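You operate a simulated robot arm through the tools that you are given. There is no shell and no other tool.

Carry out the task below with a simulated robot arm. There is one attempt and no reset: what you move stays moved.

TASK
Heat-press the blue tile on HIGH for the LONG time and set it on the large wire rack.
Fine: press it once, the other tiles, coaster and block not at all; swing the head clear, turn the heat dial off, leave the switch on.

It is judged by the outcome, as a careful person would: the job done as asked, and still so three seconds after it is handed in. It fails if anything else is knocked over, pushed out of place, dropped, spilled or broken.

THE ROBOT
A 7-joint arm with a two-finger parallel gripper, fixed in place. Base frame: the origin is on the floor under the middle of its stand, x ahead of it, y to its left, z up. Units: m, rad, N and s.
It reaches about 1.247 m from its shoulder. Its first joint turns from -2.304 to 2.304 rad. Payload 3.91 kg.
The TCP is the grasp point between the finger pads, 0.03 m short of the fingertips. In the tool frame z runs along the fingers and y along their closing line. The gripper opens to 0.11 m. The fingers are 0.02 m wide and 0.01 m thick; the gripper's body (0.048 by 0.112 m) begins 0.055 m behind the TCP.
Orientation is that of the tool frame in the base frame, as a unit quaternion [x, y, z, w]. With the fingers straight down and closing along the base's y, the tool's x points along the base's -x, its y along +y and its z along -z.

THE INTERFACE
- The arm moves only by the tool play_rows. Its argument "motion" is a list of rows, each a list of 2 entries, a list of its own where there are three numbers: the shift along the tool's x, y, z in m, then the turn, a rotation vector about the tool's x, y, z in rad. In form: [[[dx, dy, dz], [wx, wy, wz]], ...]. A call has 1 to 20 rows; each row shifts and turns the commanded pose from where the row before left it, along the tool's axes as they then stand. "gripper" is the closure, from 0 (fully open) to 1 (shut), set as the call begins (left out, the last holds). A row lasts 0.2 s, in which the tool goes at most 0.05 m and 0.15 rad; a call with a longer step from one row to the next is refused whole, and so is a gripper value outside its range. Where a pose cannot be reached the arm comes as near as it can. A force on the tool above 40 N (or 10 N above the force at the start of the call, whichever is more), or a blocked arm, ends the call early, and 0.2 s more pass. The fingers move at their own pace (about 0.108 m/s each) and stop on an object; they squeeze with about 34 N. The grip force told is the motor's: it shows also when the fingers shut on nothing. Time passes only in rows, and 0.2 s behind the last, so rows that do not move let the fingers close. The reply holds the time, the measured pose of the TCP, the force on the tool along the base axes, the opening and the grip force, in the units named above and with some noise, with the torque about the TCP (base axes, N m) and any sound that the robot's microphone picked up.
- Cameras (640 x 400 px; columns grow to the right, rows downward): "scene" is fixed at [0.2192, 0.6521, 1.6015]; the picture's right is [-0.30, 0.95, 0.00], its down [0.86, 0.27, -0.44] and it looks along [-0.42, -0.13, -0.90] (base axes); focal length 220 px, centre (320, 200). "wrist" rides on the gripper at [0.072, 0.017, -0.103] in the tool frame; the picture's right is [-0.23, 0.97, 0.00], its down [-0.76, -0.18, -0.62] and it looks along [-0.61, -0.14, 0.78] (tool axes); focal length 222 px, centre (320, 200).
- grab_frame(camera): a new picture of that camera. No time passes.
- pixel_to_xyz(camera, pixels): for up to 12 pixels [column, row] of the newest picture of that camera ("zoom" is the newest enlarged one), the place [x, y, z] in the base frame of the surface seen there, good to about 0.002 m. No time passes.
- zoom(camera, box): a new picture of the part [left, top, right, bottom] of that camera's present view, enlarged. No time passes.
- job_done(): hands the job in; it is judged then, once.

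Open the gripper and draw the arm clear of the work before you hand the job in, unless the task says otherwise.

The tools are called after ">>>" as name(argument=value, ...) on one line, values as JSON. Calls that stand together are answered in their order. play_rows: Moves the arm, as the interface text tells. Its arguments: {"type":"object","properties":{"motion":{"type":"array"},"gripper":{"type":"number"}},"required":["motion"]} The other tools are called the same way: grab_frame (camera) takes a picture; pixel_to_xyz (camera, pixels) gives the place of the surface under pixels of a picture; zoom (camera, box) takes an enlarged picture of a part of a camera's view; job_done () hands the job in.

At the start:

```text
time: 0.0
eef_pos: [0.0041, 0.4491, 1.3102]
tool_rot: [-0.001, 1.0, 0.0, 0.0]
force: [0.0, -0.5, -0.1]
wrist_torque: [0.0, -0.01, -0.01]
opening: 0.1098
grip_force: 0.0
```

scene: 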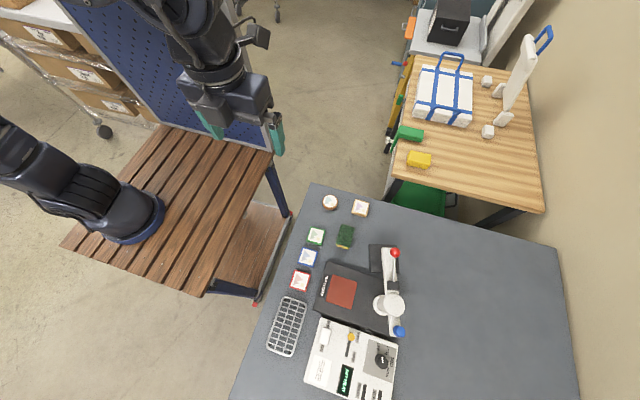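
wrist: 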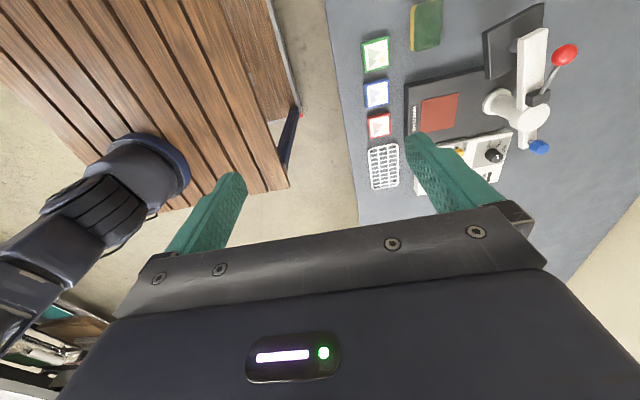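

The scene picture shows the press around (350,290), a control box around (350,360), tiles at (300,280), (308,257), (316,235), (360,207), and a wire rack at (287,325). I'll zoom in on those areas before doing anything.

>>> zoom(camera="scene", box=[260, 180, 420, 280])

>>> zoom(camera="scene", box=[260, 290, 436, 400])

>>> zoom(camera="wrist", box=[350, 0, 606, 200])

```text
4.00 times, centred on (340, 230) of scene
```

zoom: 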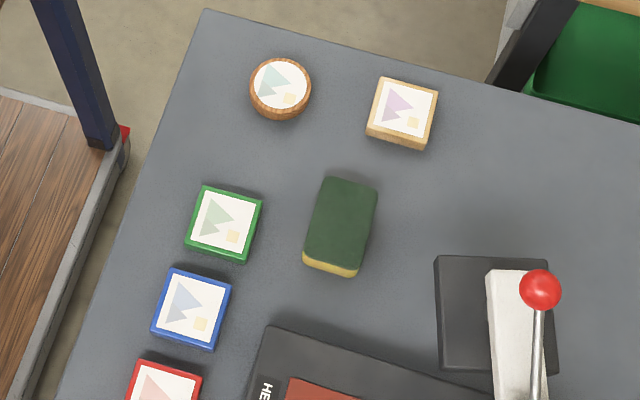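

```text
3.64 times, centred on (348, 345) of scene
```

zoom: 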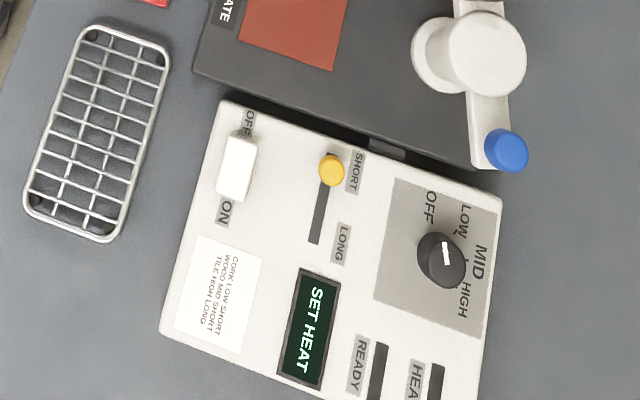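

```text
2.00 times, centred on (478, 100) of wrist
```

zoom: 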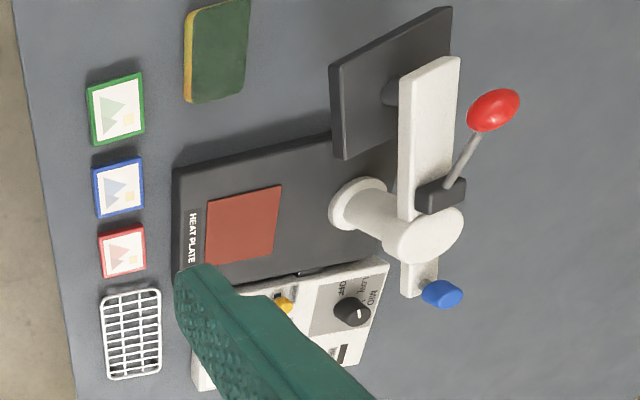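

I'll measure the main objects, beginning with a fresh scene picture so the pixel references are good.

>>> grab_frame(camera="scene")

>>> pixel_to_xyz(camera="scene", pixels=[[308, 257], [300, 280], [316, 236], [330, 202], [360, 208], [345, 236], [287, 326], [340, 292], [394, 253], [390, 305], [399, 331], [383, 258]])

>>> pixel_to_xyz(camera="scene", pixels=[[320, 318], [398, 345], [304, 382], [351, 337], [325, 334], [382, 361], [380, 355], [346, 380], [318, 188], [240, 390], [560, 250], [287, 298]])

```text
taken
```

scene: 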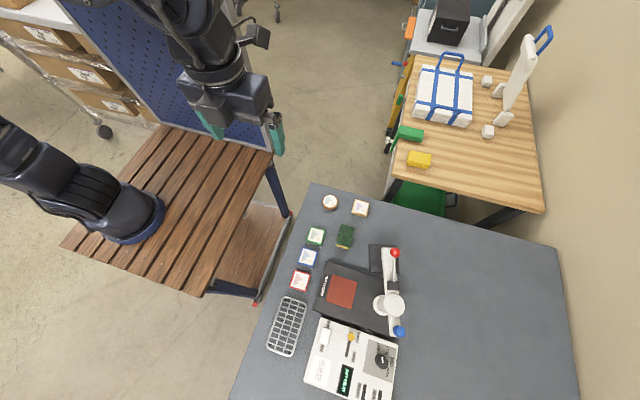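

```text
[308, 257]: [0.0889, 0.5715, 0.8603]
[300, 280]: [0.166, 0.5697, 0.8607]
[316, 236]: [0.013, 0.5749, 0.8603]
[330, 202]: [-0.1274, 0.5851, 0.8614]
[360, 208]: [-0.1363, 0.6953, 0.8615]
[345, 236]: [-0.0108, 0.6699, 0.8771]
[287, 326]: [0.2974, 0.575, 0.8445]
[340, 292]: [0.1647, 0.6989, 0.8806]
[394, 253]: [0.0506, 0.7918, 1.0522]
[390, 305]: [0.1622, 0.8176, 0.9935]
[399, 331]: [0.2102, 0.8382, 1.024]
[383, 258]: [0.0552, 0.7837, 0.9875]
```

```text
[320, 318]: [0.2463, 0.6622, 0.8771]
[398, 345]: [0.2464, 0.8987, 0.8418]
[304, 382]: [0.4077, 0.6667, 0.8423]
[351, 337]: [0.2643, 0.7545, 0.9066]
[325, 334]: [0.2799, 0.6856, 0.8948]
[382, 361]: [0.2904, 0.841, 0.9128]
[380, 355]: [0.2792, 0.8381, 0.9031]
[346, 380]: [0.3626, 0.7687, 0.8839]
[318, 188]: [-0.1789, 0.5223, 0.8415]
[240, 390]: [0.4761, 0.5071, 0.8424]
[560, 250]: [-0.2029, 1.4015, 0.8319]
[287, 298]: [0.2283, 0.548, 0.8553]
```

The table top is at about z=0.842, with its front edge near y=0.51. I can't see the table beyond x≈0.48, so I'll move the wrist along +x at its present height to look for other racks and get a closer view of the controls.

>>> play_rows(motion=[[[-0.04, 0, 0], [0, 0, 0]], [[-0.04, 0, 0], [0, 0, 0]], [[-0.04, 0, 0], [0, 0, 0]], [[-0.04, 0, 0], [0, 0, 0]], [[-0.04, 0, 0], [0, 0, 0]]], gripper=0)

>>> grab_frame(camera="wrist")

>>> grab_frame(camera="scene")

```text
time: 1.2
eef_pos: [0.2053, 0.4495, 1.3101]
tool_rot: [-0.001, 1.0, 0.0, 0.0]
force: [0.0, 0.3, -0.7]
wrist_torque: [0.03, -0.03, 0.0]
opening: 0.1101
grip_force: 0.1
```

```text
taken
```

wrist: 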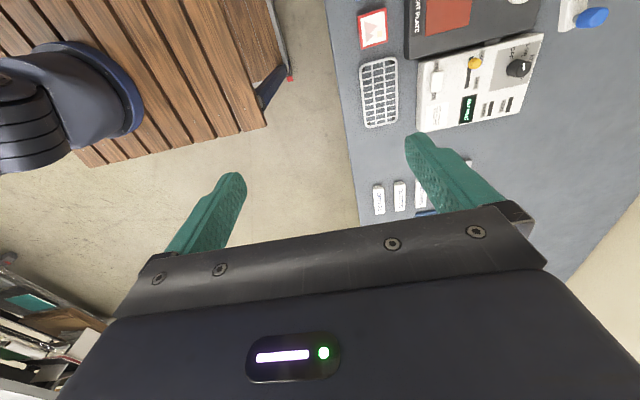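

```text
taken
```

scene: 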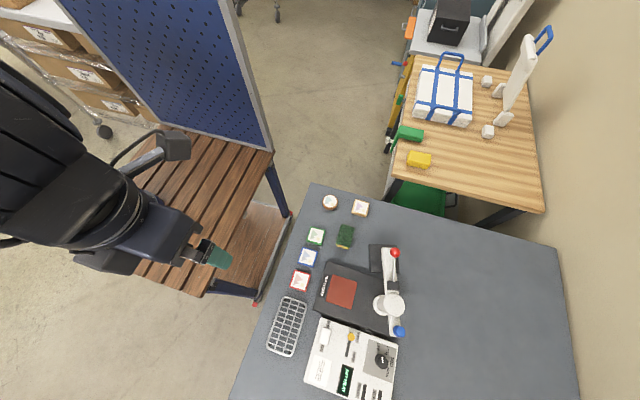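

There are more items at the far-x end of the table, around (380–425,195), partly hidden by the fingers. I'll move further along +x and a little back in y to see them.

>>> play_rows(motion=[[[-0.04, 0, 0], [0, 0, 0]], [[-0.04, 0, 0], [0, 0, 0]], [[-0.04, 0, 0], [0, 0, 0]], [[-0.04, 0, 0], [0, 0, 0]], [[-0.04, 0, 0], [0, 0, 0]], [[-0.03, 0, 0], [0, 0, 0]]])

>>> grab_frame(camera="wrist")

>>> zoom(camera="wrist", box=[330, 0, 586, 160])

```text
time: 2.6
eef_pos: [0.435, 0.4484, 1.3113]
tool_rot: [0.0, 1.0, -0.001, 0.0]
force: [-1.1, 1.3, 0.5]
wrist_torque: [-0.01, -0.03, 0.05]
opening: 0.1102
grip_force: 0.0
```

```text
taken
```

wrist: 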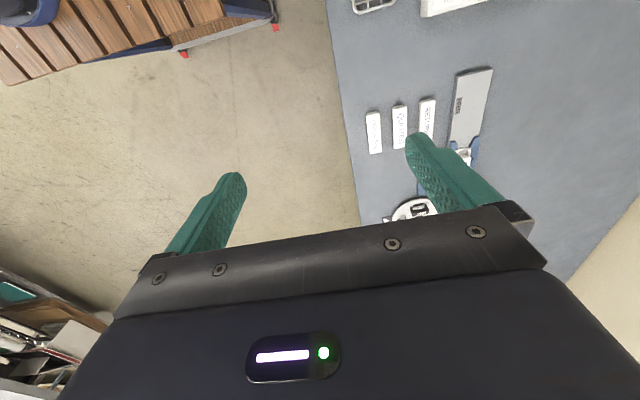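

```text
2.50 times, centred on (458, 80) of wrist
```

zoom: 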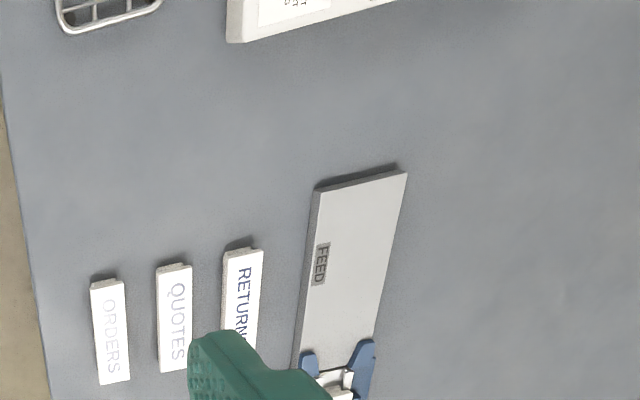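

So far these are stamp/label items and a "FEED" device, none of them racks. I'll go a bit further in +x and turn the wrist to check the rest of the table for a second rack.

>>> play_rows(motion=[[[-0.03, -0.02, 0], [0, 0, -0.14]], [[-0.03, -0.02, 0], [0, 0, -0.14]], [[-0.02, -0.02, 0], [0, 0, -0.14]], [[0, -0.02, 0], [0, 0, -0.14]], [[0, 0, 0], [0, 0, -0.14]], [[0, 0, 0], [0, 0, -0.14]]])

>>> grab_frame(camera="wrist")

>>> grab_frame(camera="scene")

```text
time: 4.0
eef_pos: [0.5292, 0.3819, 1.3106]
tool_rot: [-0.409, 0.912, 0.0, 0.0]
force: [0.0, 0.6, -0.5]
wrist_torque: [0.01, 0.01, -0.01]
opening: 0.1101
grip_force: 0.1
```

```text
taken
```

wrist: 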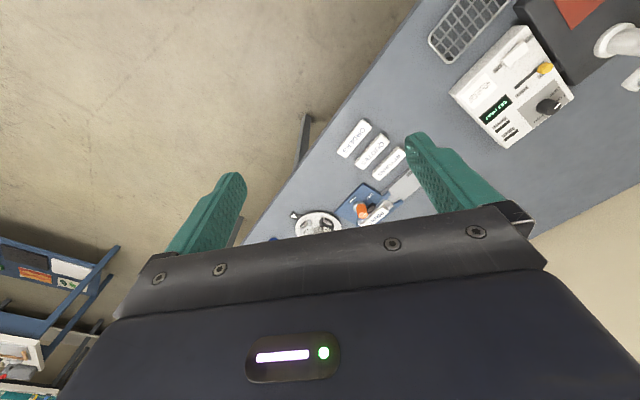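

```text
taken
```

scene: 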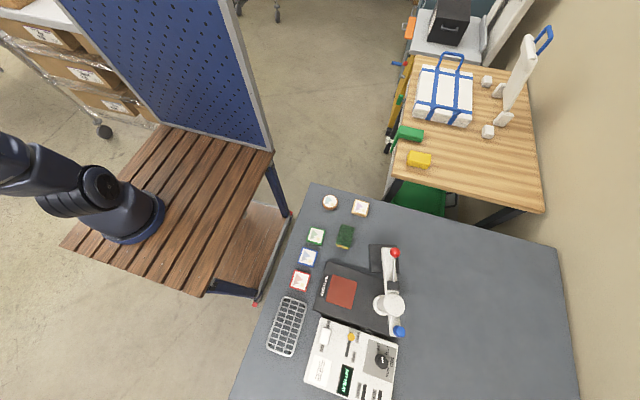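

No second rack yet; a reel-like device shows at the bottom edge (318,225). I'll tilt the wrist back to look further along the table, which stays in free air well above everything.

>>> play_rows(motion=[[[0, 0, -0.03], [0, 0, 0.14]], [[0, 0, -0.03], [0, 0, 0.14]], [[0, 0, -0.03], [0, 0, 0.14]], [[-0.04, 0, 0], [0, 0, 0.14]], [[-0.04, 0, 0], [0, 0, 0.14]], [[-0.04, 0, 0], [0, 0, 0.14]], [[-0.04, 0, 0], [0, 0, 0]], [[-0.04, 0, 0], [0, 0, 0]]])

>>> grab_frame(camera="wrist")

```text
time: 5.8
eef_pos: [0.7237, 0.4144, 1.4018]
tool_rot: [-0.001, 1.0, 0.0, 0.001]
force: [0.0, -0.7, -0.3]
wrist_torque: [-0.01, -0.07, -0.03]
opening: 0.11
grip_force: 0.1
```

```text
taken
```

wrist: 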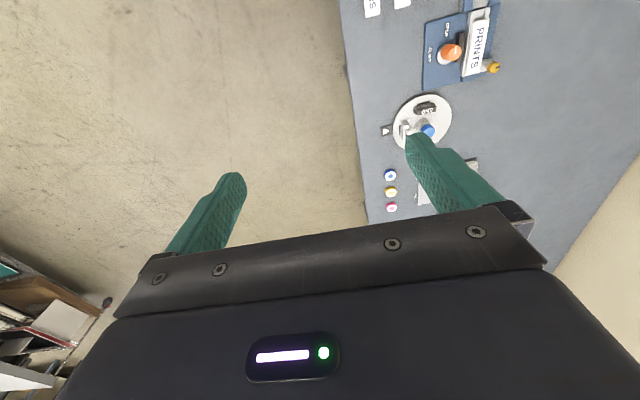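

No other rack in view, only a vinyl/label station, so the rack at scene (287,325) is the one to use. I'll go back to a point above the press and controls for a close look.

>>> play_rows(motion=[[[0.04, 0.0146, 0.0154], [0, 0, 0]], [[0.04, 0.0146, 0.0154], [0, 0, 0]], [[0.04, 0.0146, 0.0154], [0, 0, 0]], [[0.04, 0.0146, 0.0154], [0, 0, 0]], [[0.04, 0.0146, 0.0154], [0, 0, 0]], [[0.04, 0.0146, 0.0154], [0, 0, 0]], [[0.04, 0.0146, 0.0154], [0, 0, 0]], [[0.04, 0.0146, 0.0154], [0, 0, 0]], [[0.04, 0.0146, 0.0154], [0, 0, 0]], [[0.04, 0.0146, 0.0154], [0, 0, 0]], [[0.04, 0.0146, 0.0154], [0, 0, 0]], [[0.04, 0.0146, 0.0154], [0, 0, 0]], [[0.04, 0.0146, 0.0154], [0, 0, 0]]])

>>> grab_frame(camera="wrist")

>>> grab_frame(camera="scene")

```text
time: 8.6
eef_pos: [0.2016, 0.6034, 1.2014]
tool_rot: [0.0, 1.0, 0.0, -0.001]
force: [0.4, -0.6, -0.8]
wrist_torque: [0.05, 0.03, 0.0]
opening: 0.1098
grip_force: 0.0
```

```text
taken
```

wrist: 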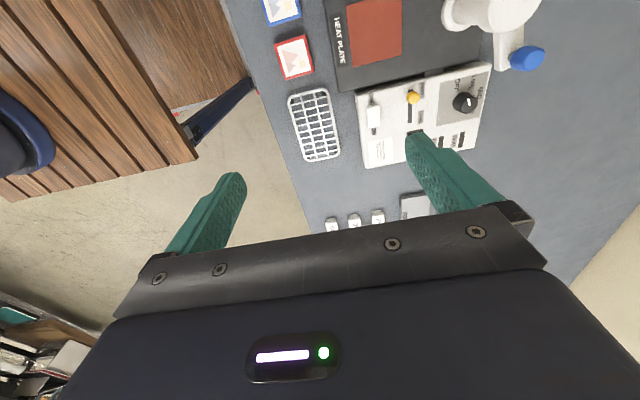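

```text
taken
```

scene: 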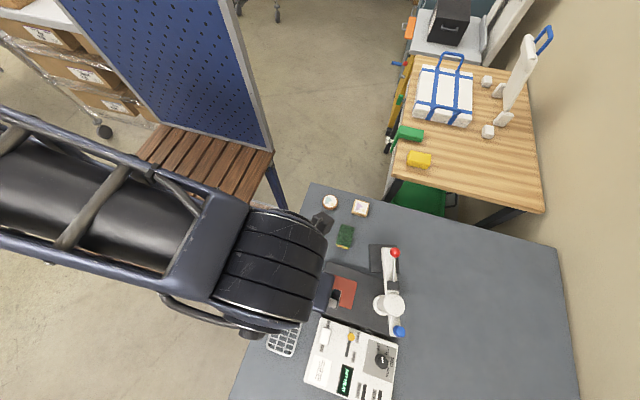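

>>> zoom(camera="wrist", box=[340, 50, 500, 175])

>>> zoom(camera="scene", box=[300, 310, 428, 400])

>>> zoom(camera="scene", box=[310, 230, 438, 350])

```text
3.20 times, centred on (420, 112) of wrist
```

zoom: 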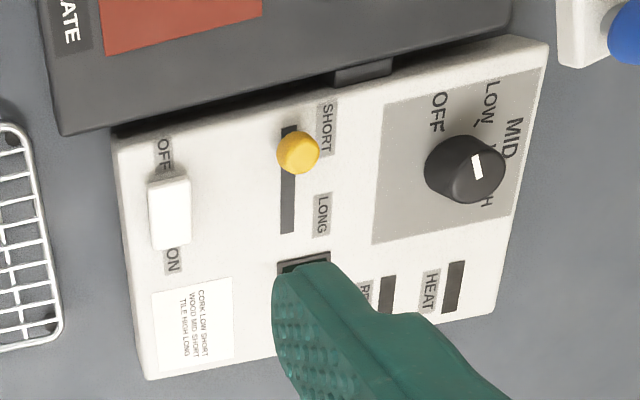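

```text
4.44 times, centred on (364, 355) of scene
```

zoom: 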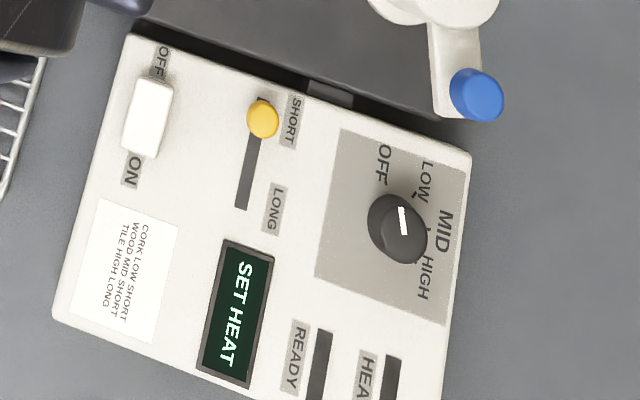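

```text
3.33 times, centred on (374, 290) of scene
```

zoom: 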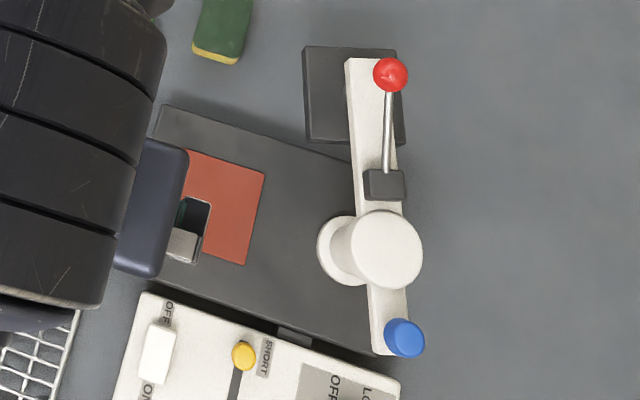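

The panel reads: rocker OFF/ON, yellow slider at SHORT, and a dial whose pointer is probably at OFF; the display says SET HEAT. I'll zoom in further on the dial and rocker.

>>> zoom(camera="wrist", box=[430, 60, 500, 130])

>>> zoom(camera="scene", box=[362, 335, 402, 375])

>>> zoom(camera="scene", box=[312, 315, 362, 355])

```text
5.71 times, centred on (465, 95) of wrist
```

zoom: 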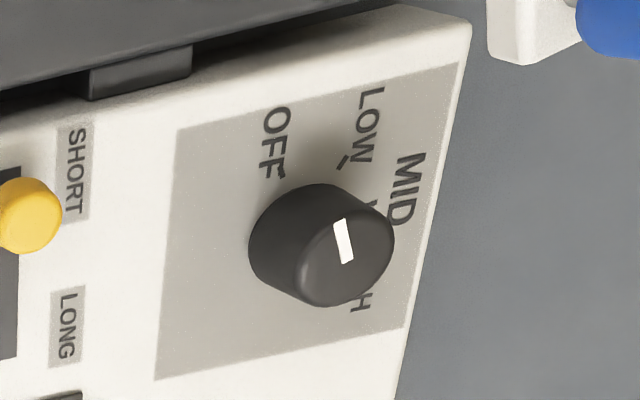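

```text
10.00 times, centred on (382, 355) of scene
```

zoom: 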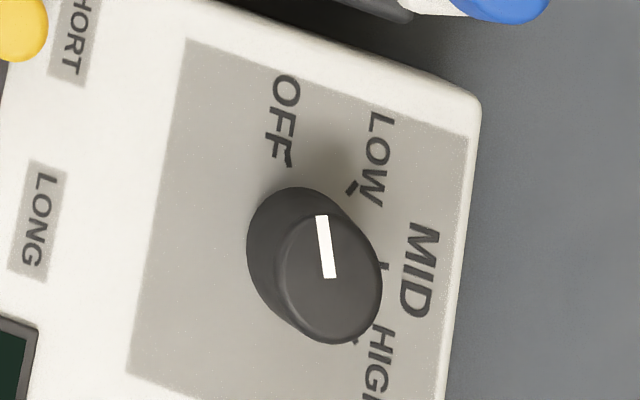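

```text
10.00 times, centred on (337, 335) of scene
```

zoom: 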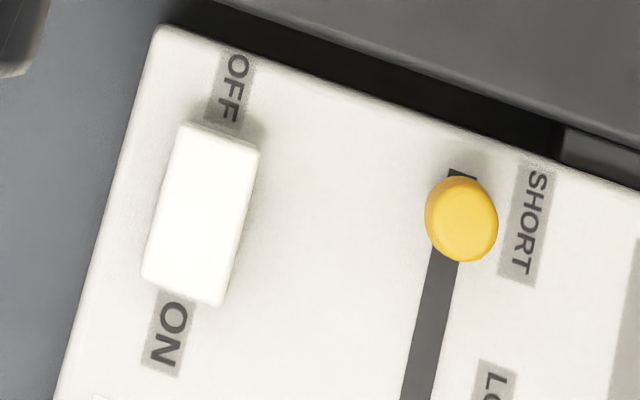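

The dial's white mark points towards OFF, and the ticks lie clockwise from there. I'll measure the rocker ends, slider knob and slot, and then the dial.

>>> pixel_to_xyz(camera="zoom", pixels=[[190, 145], [240, 160], [160, 265], [210, 285], [200, 210], [175, 205], [226, 215], [461, 220], [461, 195], [455, 174], [405, 395], [290, 260]])

>>> zoom(camera="scene", box=[362, 335, 402, 375])

>>> pixel_to_xyz(camera="zoom", pixels=[[328, 280], [322, 215], [330, 277], [288, 157], [353, 188], [386, 268], [357, 342], [340, 335], [280, 250], [376, 265], [250, 220], [300, 195]])

```text
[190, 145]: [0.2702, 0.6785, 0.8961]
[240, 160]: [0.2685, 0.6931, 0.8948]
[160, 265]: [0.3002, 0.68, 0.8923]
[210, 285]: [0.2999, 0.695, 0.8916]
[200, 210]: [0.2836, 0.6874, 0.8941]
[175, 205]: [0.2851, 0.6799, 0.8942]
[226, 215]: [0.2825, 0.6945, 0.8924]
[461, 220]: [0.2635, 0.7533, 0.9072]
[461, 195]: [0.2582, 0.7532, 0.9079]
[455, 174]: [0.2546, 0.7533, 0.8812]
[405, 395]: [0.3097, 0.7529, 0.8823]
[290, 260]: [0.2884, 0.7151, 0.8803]
```

```text
10.00 times, centred on (382, 355) of scene
```

zoom: 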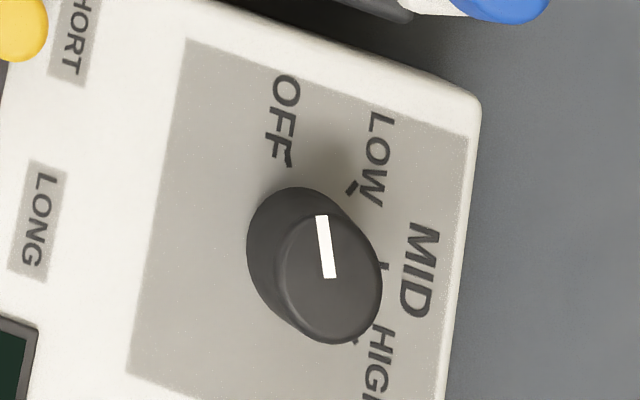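

```text
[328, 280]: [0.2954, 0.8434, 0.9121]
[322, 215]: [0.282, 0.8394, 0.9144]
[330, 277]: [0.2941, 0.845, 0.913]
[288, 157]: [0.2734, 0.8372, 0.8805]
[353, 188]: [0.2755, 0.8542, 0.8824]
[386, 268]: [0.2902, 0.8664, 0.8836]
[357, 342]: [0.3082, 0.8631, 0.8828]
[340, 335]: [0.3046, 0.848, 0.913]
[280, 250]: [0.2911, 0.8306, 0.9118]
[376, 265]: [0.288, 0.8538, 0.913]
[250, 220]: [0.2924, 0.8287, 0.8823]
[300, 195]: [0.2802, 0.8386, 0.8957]
```

The rocker's ON end sits lower than its OFF end, so it is already ON. The slider knob is at (0.263,0.753) and the dial at about (0.293,0.844). Next I'll measure the press head, lever and blue knob.

>>> zoom(camera="scene", box=[364, 238, 414, 288])

>>> pixel_to_xyz(camera="zoom", pixels=[[390, 190], [398, 160], [377, 190], [370, 300], [360, 400], [250, 150], [335, 120], [310, 250], [120, 120], [120, 500], [320, 350], [410, 300]])

>>> zoom(camera="scene", box=[362, 280, 422, 345])

>>> pixel_to_xyz(camera="zoom", pixels=[[320, 120], [340, 260], [330, 200], [180, 280], [400, 520], [370, 500], [430, 550], [250, 490], [310, 430], [160, 350], [100, 330], [340, 150]])

```text
8.00 times, centred on (389, 263) of scene
```

zoom: 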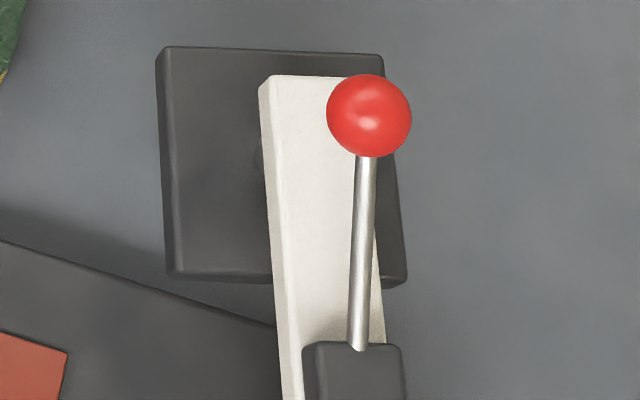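

```text
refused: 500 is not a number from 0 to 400
```

```text
6.15 times, centred on (392, 312) of scene
```

zoom: 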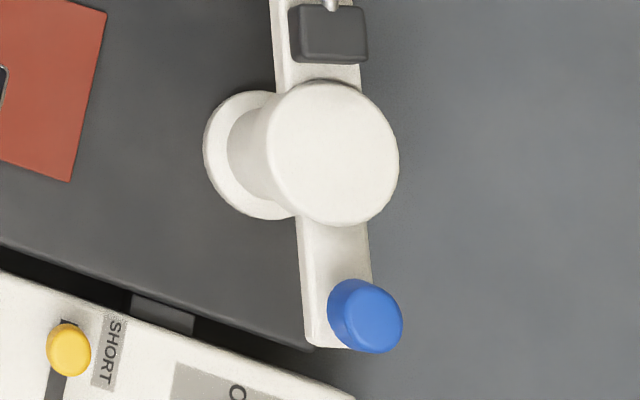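

```text
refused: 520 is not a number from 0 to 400
```

The zoom pictures are 640×400, so I'll measure again with pixels inside that, first on this press-pivot zoom and then on the head.

>>> pixel_to_xyz(camera="zoom", pixels=[[333, 150], [333, 90], [333, 215], [280, 150], [390, 150], [365, 315], [375, 335], [325, 250], [320, 340], [210, 150], [330, 30], [150, 310]])

>>> zoom(camera="scene", box=[364, 238, 414, 288])

>>> pixel_to_xyz(camera="zoom", pixels=[[369, 115], [369, 80], [369, 150], [366, 200], [360, 300], [355, 345], [310, 150], [320, 300], [180, 70], [185, 260], [225, 200], [390, 265]])

```text
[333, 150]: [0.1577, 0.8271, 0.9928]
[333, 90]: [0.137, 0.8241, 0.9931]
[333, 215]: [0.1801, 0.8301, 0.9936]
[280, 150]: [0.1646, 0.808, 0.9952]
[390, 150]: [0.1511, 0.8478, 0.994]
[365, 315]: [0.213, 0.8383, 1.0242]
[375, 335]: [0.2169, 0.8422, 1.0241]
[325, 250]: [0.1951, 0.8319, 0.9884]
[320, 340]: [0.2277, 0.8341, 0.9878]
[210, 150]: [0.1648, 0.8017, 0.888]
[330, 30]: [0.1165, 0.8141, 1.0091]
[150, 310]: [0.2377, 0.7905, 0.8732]
```

```text
8.00 times, centred on (389, 263) of scene
```

zoom: 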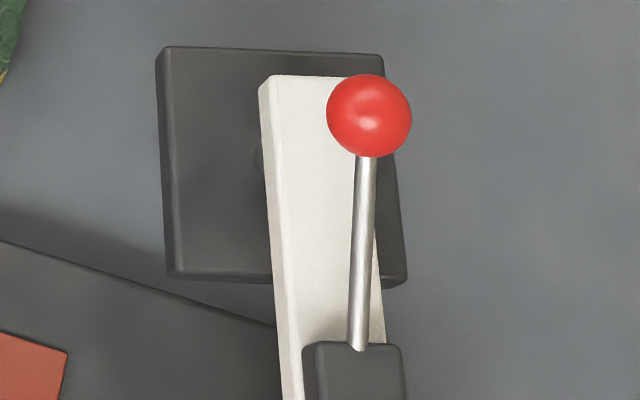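

```text
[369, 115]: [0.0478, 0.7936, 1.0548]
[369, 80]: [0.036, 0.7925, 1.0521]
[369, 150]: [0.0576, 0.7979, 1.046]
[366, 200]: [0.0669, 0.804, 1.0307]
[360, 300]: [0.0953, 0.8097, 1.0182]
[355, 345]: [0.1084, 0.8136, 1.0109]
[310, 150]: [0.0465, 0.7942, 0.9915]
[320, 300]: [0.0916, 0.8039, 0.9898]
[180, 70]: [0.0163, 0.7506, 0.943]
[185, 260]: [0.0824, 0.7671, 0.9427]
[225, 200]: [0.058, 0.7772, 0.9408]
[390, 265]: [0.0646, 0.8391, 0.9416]
```

The pivot is about (0.158,0.827) and the arm currently points to about 196°. The red ball is at (0.048,0.794,1.042), the blue handle at (0.213,0.838, top 1.024), and the platen top at 0.943. Now I'll find the slider slot's end, the red pad's corners and the blue tile's corners.

>>> zoom(camera="scene", box=[332, 325, 380, 355])

>>> zoom(camera="scene", box=[334, 330, 382, 360])

```text
13.33 times, centred on (356, 340) of scene
```

zoom: 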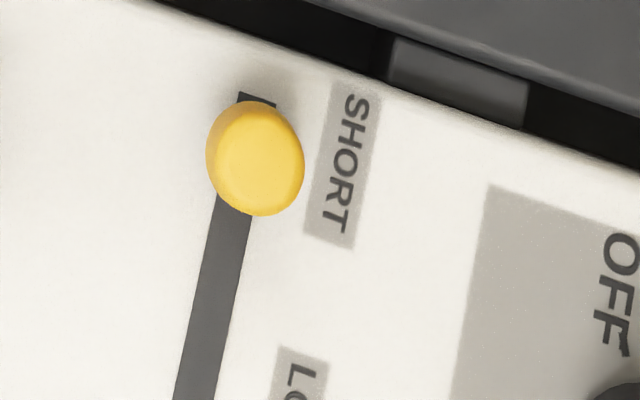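

```text
13.33 times, centred on (358, 345) of scene
```

zoom: 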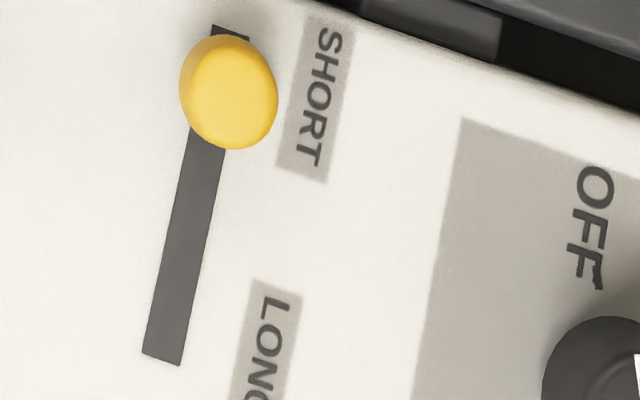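

>>> pixel_to_xyz(camera="zoom", pixels=[[160, 358], [232, 30], [230, 95], [185, 95], [274, 110], [235, 145], [225, 45], [245, 350], [330, 100], [190, 200]])

>>> zoom(camera="wrist", box=[240, 0, 500, 170])

```text
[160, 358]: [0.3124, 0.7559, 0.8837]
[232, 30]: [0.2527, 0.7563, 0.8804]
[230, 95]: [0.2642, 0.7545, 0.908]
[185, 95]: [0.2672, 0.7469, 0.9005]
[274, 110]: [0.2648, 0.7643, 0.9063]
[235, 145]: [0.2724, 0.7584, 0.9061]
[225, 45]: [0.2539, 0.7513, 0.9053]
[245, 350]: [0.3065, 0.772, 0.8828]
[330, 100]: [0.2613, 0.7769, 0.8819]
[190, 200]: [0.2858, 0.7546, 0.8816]
```

```text
2.35 times, centred on (370, 85) of wrist
```

zoom: 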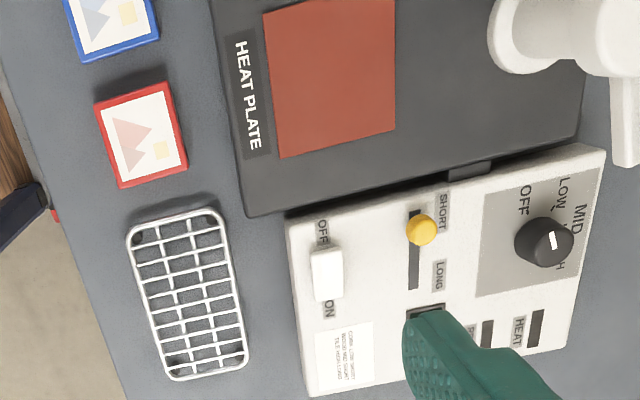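

The slider slot runs x=0.253–0.312 at y≈0.755, and the knob centre is at x≈0.263. I'll partly close the gripper, so the rocker isn't touched, and move to above the slider knob.

>>> play_rows(motion=[[[-0.0122, 0.0303, 0.03], [0, 0, 0]], [[-0.0122, 0.0303, 0.03], [0, 0, 0]], [[-0.0122, 0.0303, 0.03], [0, 0, 0]], [[-0.0122, 0.0303, 0.03], [0, 0, 0]], [[-0.0122, 0.0303, 0.03], [0, 0, 0]], [[0, 0, 0], [0, 0, 0]]], gripper=0.6)

>>> grab_frame(camera="wrist")

>>> grab_frame(camera="scene")

```text
time: 10.0
eef_pos: [0.2635, 0.755, 1.0505]
tool_rot: [0.0, 1.0, 0.0, 0.0]
force: [0.3, -0.6, 0.6]
wrist_torque: [-0.02, 0.03, 0.01]
opening: 0.0442
grip_force: 0.0
```

```text
taken
```

wrist: 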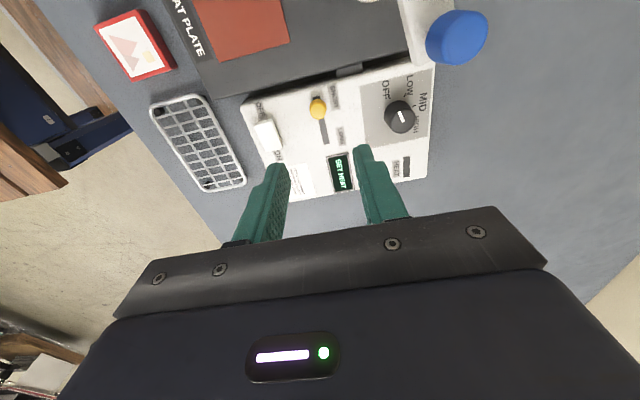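

```text
taken
```

scene: 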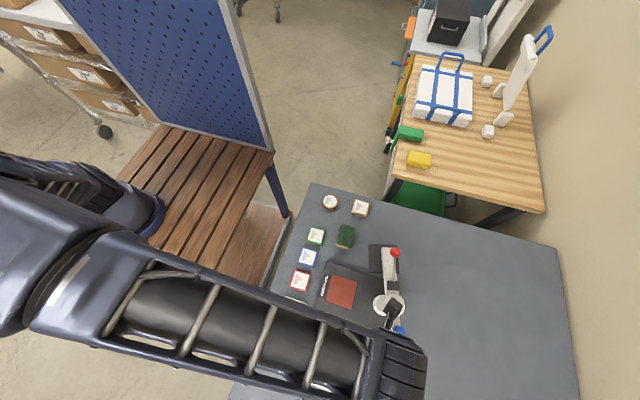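

Now hovering above the slider. From here I'll zoom the wrist view on the dial to check the tick angles.

>>> zoom(camera="wrist", box=[350, 60, 446, 156])

>>> pixel_to_xyz(camera="wrist", pixels=[[318, 107], [318, 100], [400, 113], [388, 117], [460, 35], [265, 140]])

```text
4.17 times, centred on (398, 108) of wrist
```

zoom: 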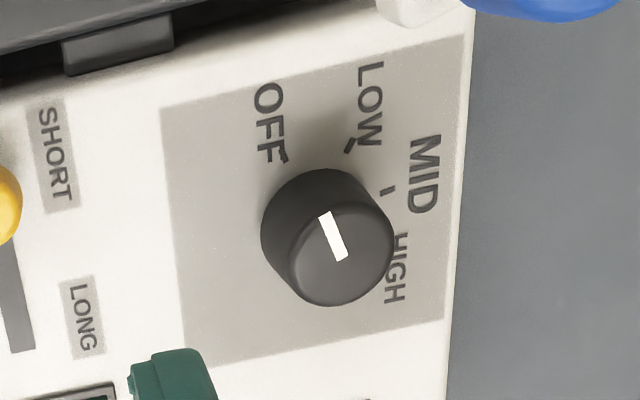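

```text
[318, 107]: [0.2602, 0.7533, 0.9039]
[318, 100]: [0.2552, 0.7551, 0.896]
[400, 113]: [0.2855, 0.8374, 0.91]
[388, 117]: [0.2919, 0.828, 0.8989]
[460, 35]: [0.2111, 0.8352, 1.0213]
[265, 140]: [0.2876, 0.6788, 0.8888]
```

The knob is centred under the fingers. I'll descend so the fingertips are about 7 mm above the panel.

>>> play_rows(motion=[[[0, 0, 0.04], [0, 0, 0]], [[0, 0, 0.04], [0, 0, 0]], [[0, 0, 0.03], [0, 0, 0]], [[0, 0, 0.0225], [0, 0, 0]]])

>>> play_rows(motion=[[[0, 0, 0], [0, 0, 0]], [[0, 0, 0], [0, 0, 0]]], gripper=1)

>>> grab_frame(camera="wrist")

```text
time: 11.0
eef_pos: [0.2653, 0.756, 0.9183]
tool_rot: [-0.001, 1.0, 0.0, 0.0]
force: [-0.2, -0.2, -0.2]
wrist_torque: [-0.02, -0.01, 0.01]
opening: 0.0442
grip_force: 0.1
```

```text
time: 11.5
eef_pos: [0.2659, 0.7527, 0.9183]
tool_rot: [0.0, 1.0, -0.004, -0.001]
force: [-0.7, -15.5, 11.2]
wrist_torque: [-0.49, 0.15, -0.03]
opening: 0.0194
grip_force: 45.2
stopped in row 2: the force on the tool passed its limit at 44 N (the readings are from after the stop); the commanded pose is now the measured one
```

```text
taken
```

wrist: 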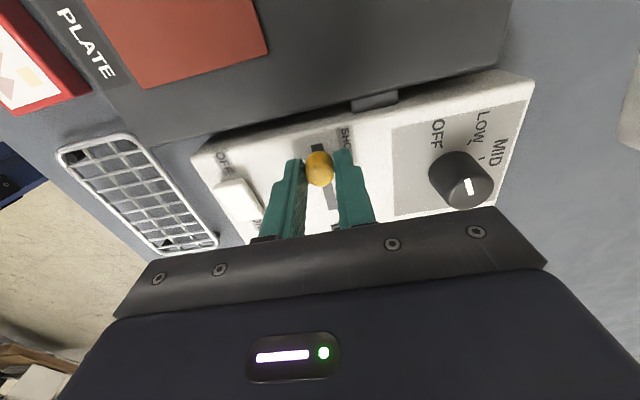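

The fingers hold the knob (opening 0.019), with a small side force. I'll drag it gently along +x towards LONG in small steps.

>>> play_rows(motion=[[[-0.005, 0, 0], [0, 0, 0]], [[-0.008, 0, 0], [0, 0, 0]], [[-0.008, 0, 0], [0, 0, 0]], [[-0.008, 0, 0], [0, 0, 0]], [[-0.006, 0, 0], [0, 0, 0]]])

>>> grab_frame(camera="wrist")

```text
time: 12.7
eef_pos: [0.3003, 0.7535, 0.9182]
tool_rot: [0.0, 1.0, -0.004, -0.001]
force: [-1.2, -29.1, 21.3]
wrist_torque: [-0.78, 0.3, -0.06]
opening: 0.0193
grip_force: 44.8
```

```text
taken
```

wrist: 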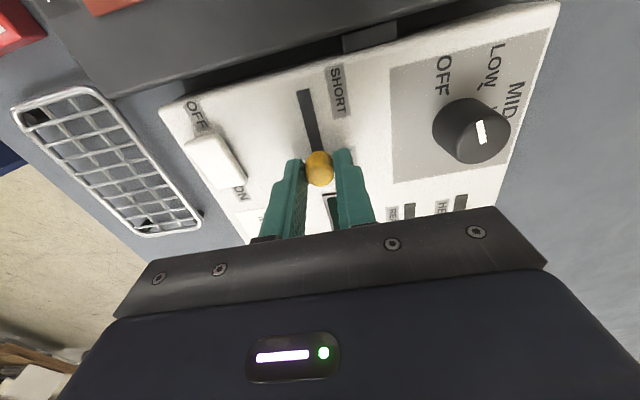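

The knob has moved most of the way. I'll push a few millimetres more to reach the LONG end, then release.

>>> play_rows(motion=[[[-0.003, -0.001, 0], [0, 0, 0]], [[-0.003, -0.001, 0], [0, 0, 0]], [[-0.002, 0, 0], [0, 0, 0]]])

>>> play_rows(motion=[[[0, 0, 0], [0, 0, 0]], [[0, 0, 0], [0, 0, 0]]], gripper=0.65)

>>> grab_frame(camera="wrist")

```text
time: 13.5
eef_pos: [0.3063, 0.7527, 0.9177]
tool_rot: [-0.002, 1.0, -0.003, -0.002]
force: [-18.7, -2.7, 18.5]
wrist_torque: [-0.03, 0.05, 0.11]
opening: 0.0193
grip_force: 44.6
```

```text
time: 14.1
eef_pos: [0.3083, 0.7516, 0.9163]
tool_rot: [0.0, 1.0, -0.004, 0.001]
force: [-1.0, 0.0, 0.5]
wrist_torque: [-0.01, 0.0, 0.01]
opening: 0.0382
grip_force: 0.1
```

```text
taken
```

wrist: 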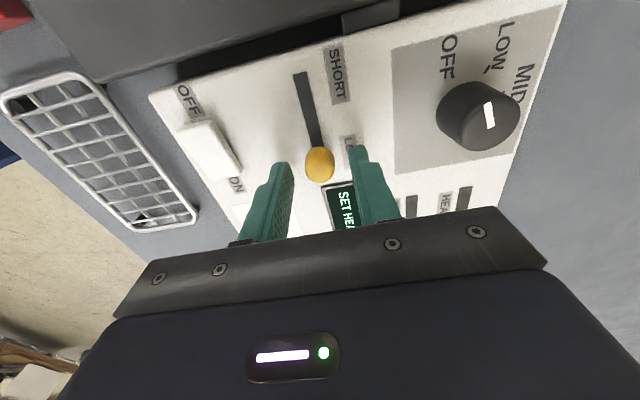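

The slider hit its stop at the LONG end (−18.7 N along x) and is released. I'll rise straight up and check it.

>>> play_rows(motion=[[[0, 0, -0.03], [0, 0, 0]], [[0, 0, -0.04], [0, 0, 0]], [[0, 0, -0.04], [0, 0, 0]], [[0, 0, -0.04], [0, 0, 0]], [[0, 0, -0.04], [0, 0, 0]]])

>>> zoom(camera="wrist", box=[220, 20, 440, 170])

>>> grab_frame(camera="scene")

```text
time: 15.3
eef_pos: [0.3089, 0.7547, 1.1096]
tool_rot: [0.0, 1.0, -0.004, 0.0]
force: [0.3, 0.6, -0.7]
wrist_torque: [-0.02, 0.04, 0.0]
opening: 0.0385
grip_force: 0.2
```

```text
2.67 times, centred on (330, 95) of wrist
```

zoom: 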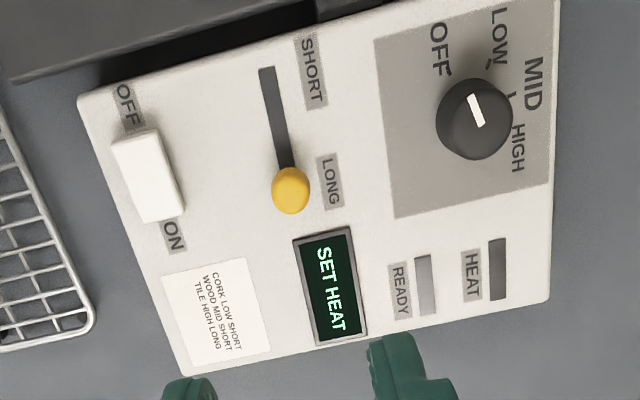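

```text
taken
```

scene: 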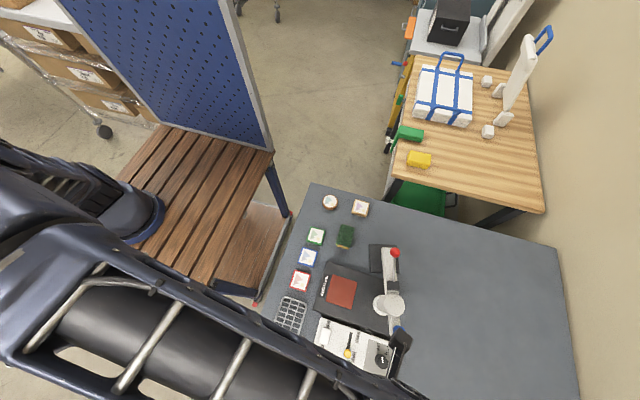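

The slider knob is now beside LONG and the display still says SET HEAT. Next is the dial; to keep the wrist camera away from the blue handle I'll first turn the tool about its axis by −135° here at height.

>>> play_rows(motion=[[[0, 0, 0], [0, 0, -0.147]], [[0, 0, 0], [0, 0, -0.147]], [[0, 0, 0], [0, 0, -0.147]], [[0, 0, 0], [0, 0, -0.147]], [[0, 0, 0], [0, 0, -0.147]], [[0, 0, 0], [0, 0, -0.147]], [[0, 0, 0], [0, 0, -0.147]], [[0, 0, 0], [0, 0, -0.147]], [[0, 0, 0], [0, 0, -0.147]], [[0, 0, 0], [0, 0, -0.147]], [[0, 0, 0], [0, 0, -0.147]], [[0, 0, 0], [0, 0, -0.147]], [[0, 0, 0], [0, 0, -0.147]], [[0, 0, 0], [0, 0, -0.147]], [[0, 0, 0], [0, 0, -0.147]], [[0, 0, 0], [0, 0, -0.147]]])

>>> grab_frame(camera="wrist")

>>> grab_frame(camera="scene")

```text
time: 18.7
eef_pos: [0.3083, 0.7549, 1.1071]
tool_rot: [0.924, -0.383, 0.001, 0.003]
force: [-0.6, 0.0, 0.2]
wrist_torque: [-0.02, 0.01, 0.02]
opening: 0.0382
grip_force: 0.0
```

```text
taken
```

wrist: 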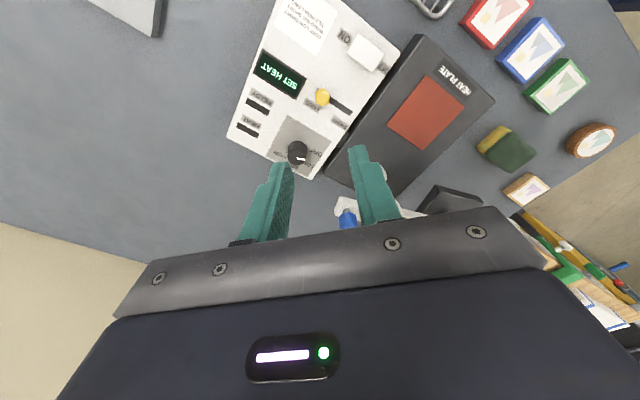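

```text
taken
```

scene: 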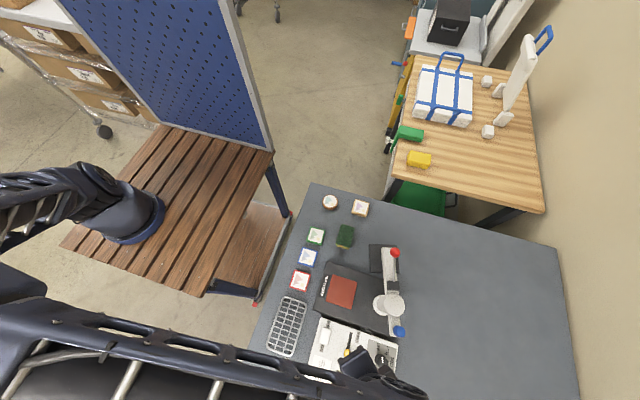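

That worked cleanly. I'll try a further −75°, so the dial can be turned in one 150° stroke.

>>> play_rows(motion=[[[0, 0, 0], [0, 0, -0.1454]], [[0, 0, 0], [0, 0, -0.1454]], [[0, 0, 0], [0, 0, -0.1454]], [[0, 0, 0], [0, 0, -0.1454]], [[0, 0, 0], [0, 0, -0.1454]], [[0, 0, 0], [0, 0, -0.1454]], [[0, 0, 0], [0, 0, -0.1454]], [[0, 0, 0], [0, 0, -0.1454]], [[0, 0, 0], [0, 0, -0.1454]]], gripper=0.5)

>>> grab_frame(camera="wrist")

>>> grab_frame(camera="scene")

```text
time: 20.7
eef_pos: [0.3085, 0.755, 1.1067]
tool_rot: [0.966, 0.258, 0.0, 0.005]
force: [-0.4, 0.5, 0.3]
wrist_torque: [0.01, -0.01, -0.01]
opening: 0.0549
grip_force: 0.0
```

```text
taken
```

wrist: 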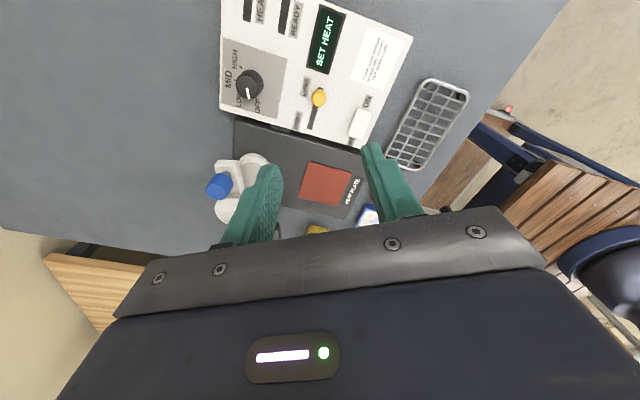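

```text
taken
```

scene: 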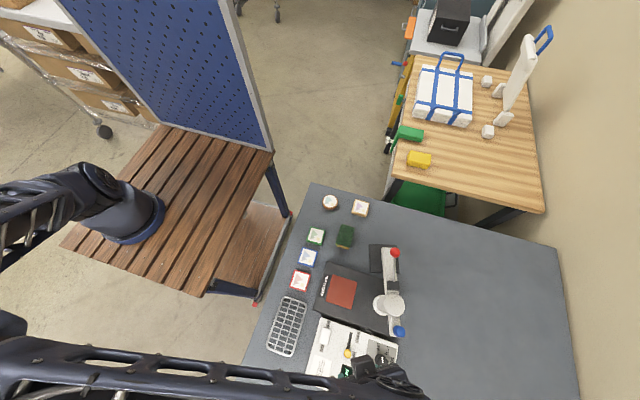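

The tool is now at −210°. The dial is seen well here near (248,85), so I'll measure its top and ticks from this angle.

>>> zoom(camera="wrist", box=[210, 30, 306, 126])

>>> zoom(camera="wrist", box=[222, 55, 286, 115])

```text
4.17 times, centred on (258, 78) of wrist
```

zoom: 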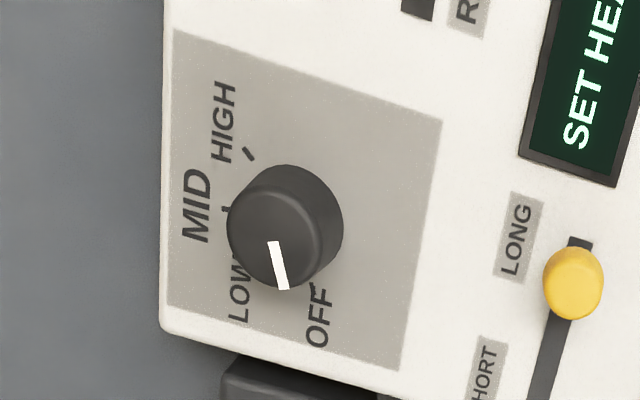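

```text
6.67 times, centred on (254, 85) of wrist
```

zoom: 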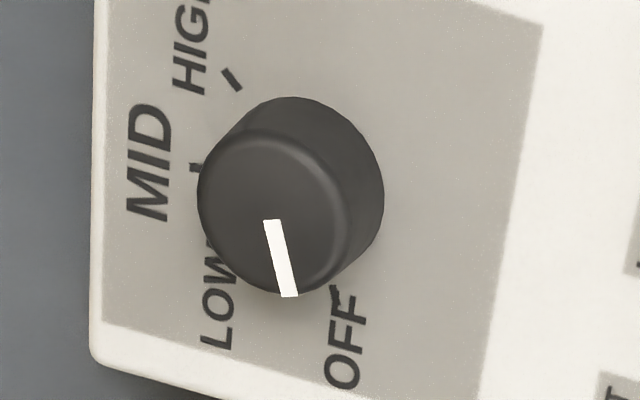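

>>> pixel_to_xyz(camera="zoom", pixels=[[275, 218], [273, 222], [289, 295], [200, 190], [350, 215], [270, 140], [240, 285], [232, 80], [195, 168], [334, 296], [370, 200], [300, 110]])

```text
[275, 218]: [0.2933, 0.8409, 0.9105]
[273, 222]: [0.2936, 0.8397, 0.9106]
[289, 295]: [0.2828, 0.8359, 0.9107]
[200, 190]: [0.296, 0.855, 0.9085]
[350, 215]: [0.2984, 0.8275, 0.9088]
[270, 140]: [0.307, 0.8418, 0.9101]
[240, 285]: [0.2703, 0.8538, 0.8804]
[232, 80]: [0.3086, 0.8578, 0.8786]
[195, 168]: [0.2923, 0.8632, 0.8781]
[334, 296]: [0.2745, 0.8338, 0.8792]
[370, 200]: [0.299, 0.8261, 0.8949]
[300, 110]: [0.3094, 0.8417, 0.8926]
```

From this angle the dial centre is about (0.2935,0.841), the mark is at OFF, and OFF to HIGH is about 150° clockwise. I'll do it in two 75° strokes so the gripper body stays at least 1 cm from the press arm's end, starting with a move to above the dial.

>>> play_rows(motion=[[[0, 0, 0], [0, 0, -0.131]], [[0.02025, -0.03865, 0], [0, 0, 0]], [[0.02025, -0.03865, 0], [0, 0, 0]], [[0, 0, 0.04], [0, 0, 0]], [[0, 0, 0.04], [0, 0, 0]], [[0, 0, 0], [0, 0, 0]]])

>>> grab_frame(camera="wrist")

>>> grab_frame(camera="scene")

```text
time: 22.1
eef_pos: [0.2935, 0.8371, 1.0236]
tool_rot: [0.948, 0.319, -0.002, 0.003]
force: [-0.2, -0.8, 0.1]
wrist_torque: [0.01, -0.01, 0.02]
opening: 0.0548
grip_force: 0.0
```

```text
taken
```

wrist: 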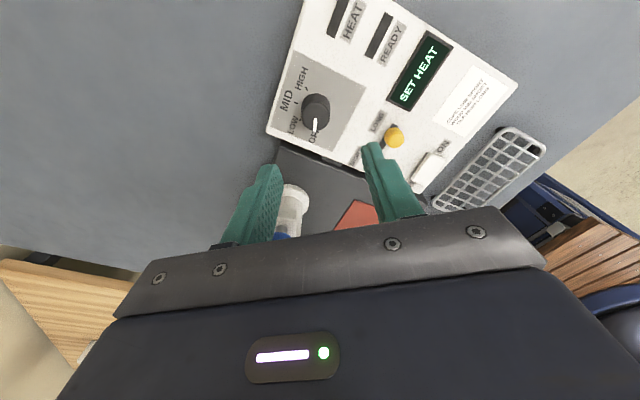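

```text
taken
```

scene: 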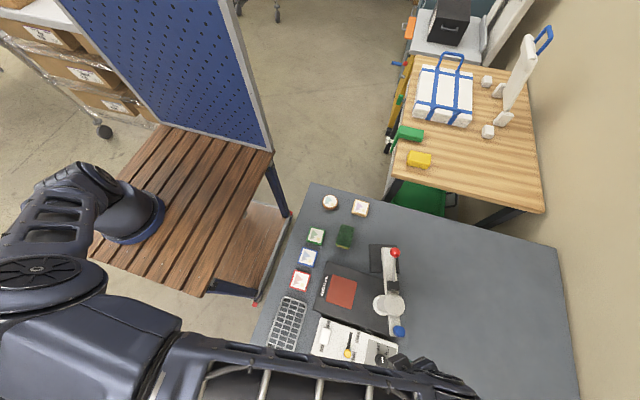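

TCP reads y=0.837 here. I'll measure the dial top again from this close view before descending.

>>> zoom(camera="wrist", box=[284, 78, 348, 142])

>>> pixel_to_xyz(camera="zoom", pixels=[[310, 190], [320, 110], [250, 190], [395, 190], [320, 150], [290, 160], [350, 160], [310, 240]])

```text
6.25 times, centred on (316, 110) of wrist
```

zoom: 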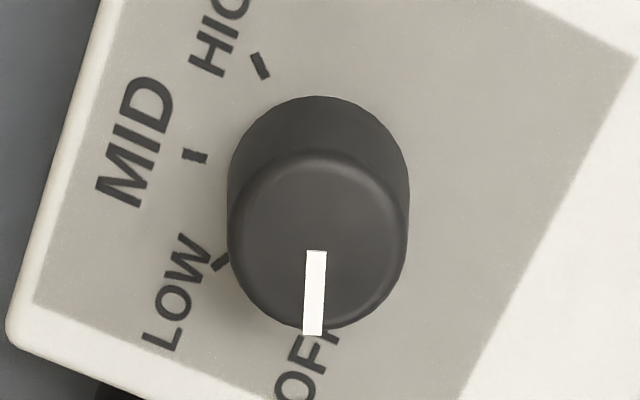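

```text
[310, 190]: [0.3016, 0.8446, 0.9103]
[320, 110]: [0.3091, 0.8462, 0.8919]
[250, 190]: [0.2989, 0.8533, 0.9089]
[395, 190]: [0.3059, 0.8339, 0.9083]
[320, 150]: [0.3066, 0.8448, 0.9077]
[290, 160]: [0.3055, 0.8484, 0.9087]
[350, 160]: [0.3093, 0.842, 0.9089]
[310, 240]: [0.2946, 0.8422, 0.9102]
```

The dial's top centre is about (0.294,0.841). I'll correct by about 4 mm and descend so the fingertips reach z≈0.896 on either side of it.

>>> play_rows(motion=[[[0.0029, -0.003, 0.03], [0, 0, 0]], [[0, 0, 0.03], [0, 0, 0]], [[0, 0, 0.0376], [0, 0, 0]], [[0, 0, 0], [0, 0, 0]]])

>>> grab_frame(camera="wrist")

>>> grab_frame(camera="scene")

```text
time: 23.1
eef_pos: [0.2919, 0.8427, 0.9264]
tool_rot: [0.948, 0.319, -0.002, 0.003]
force: [0.2, 0.4, -0.6]
wrist_torque: [0.01, -0.01, 0.0]
opening: 0.0551
grip_force: 0.1
```

```text
taken
```

wrist: 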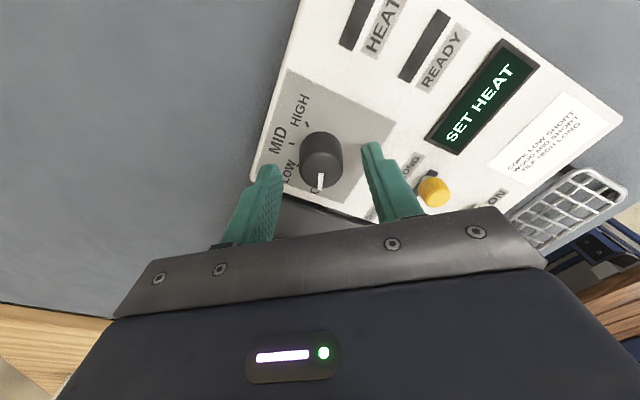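

```text
taken
```

scene: 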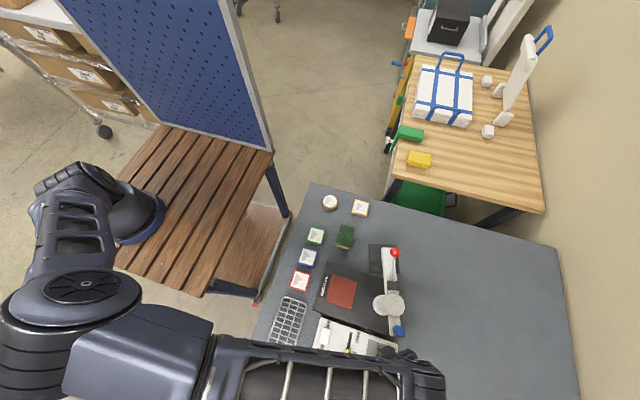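

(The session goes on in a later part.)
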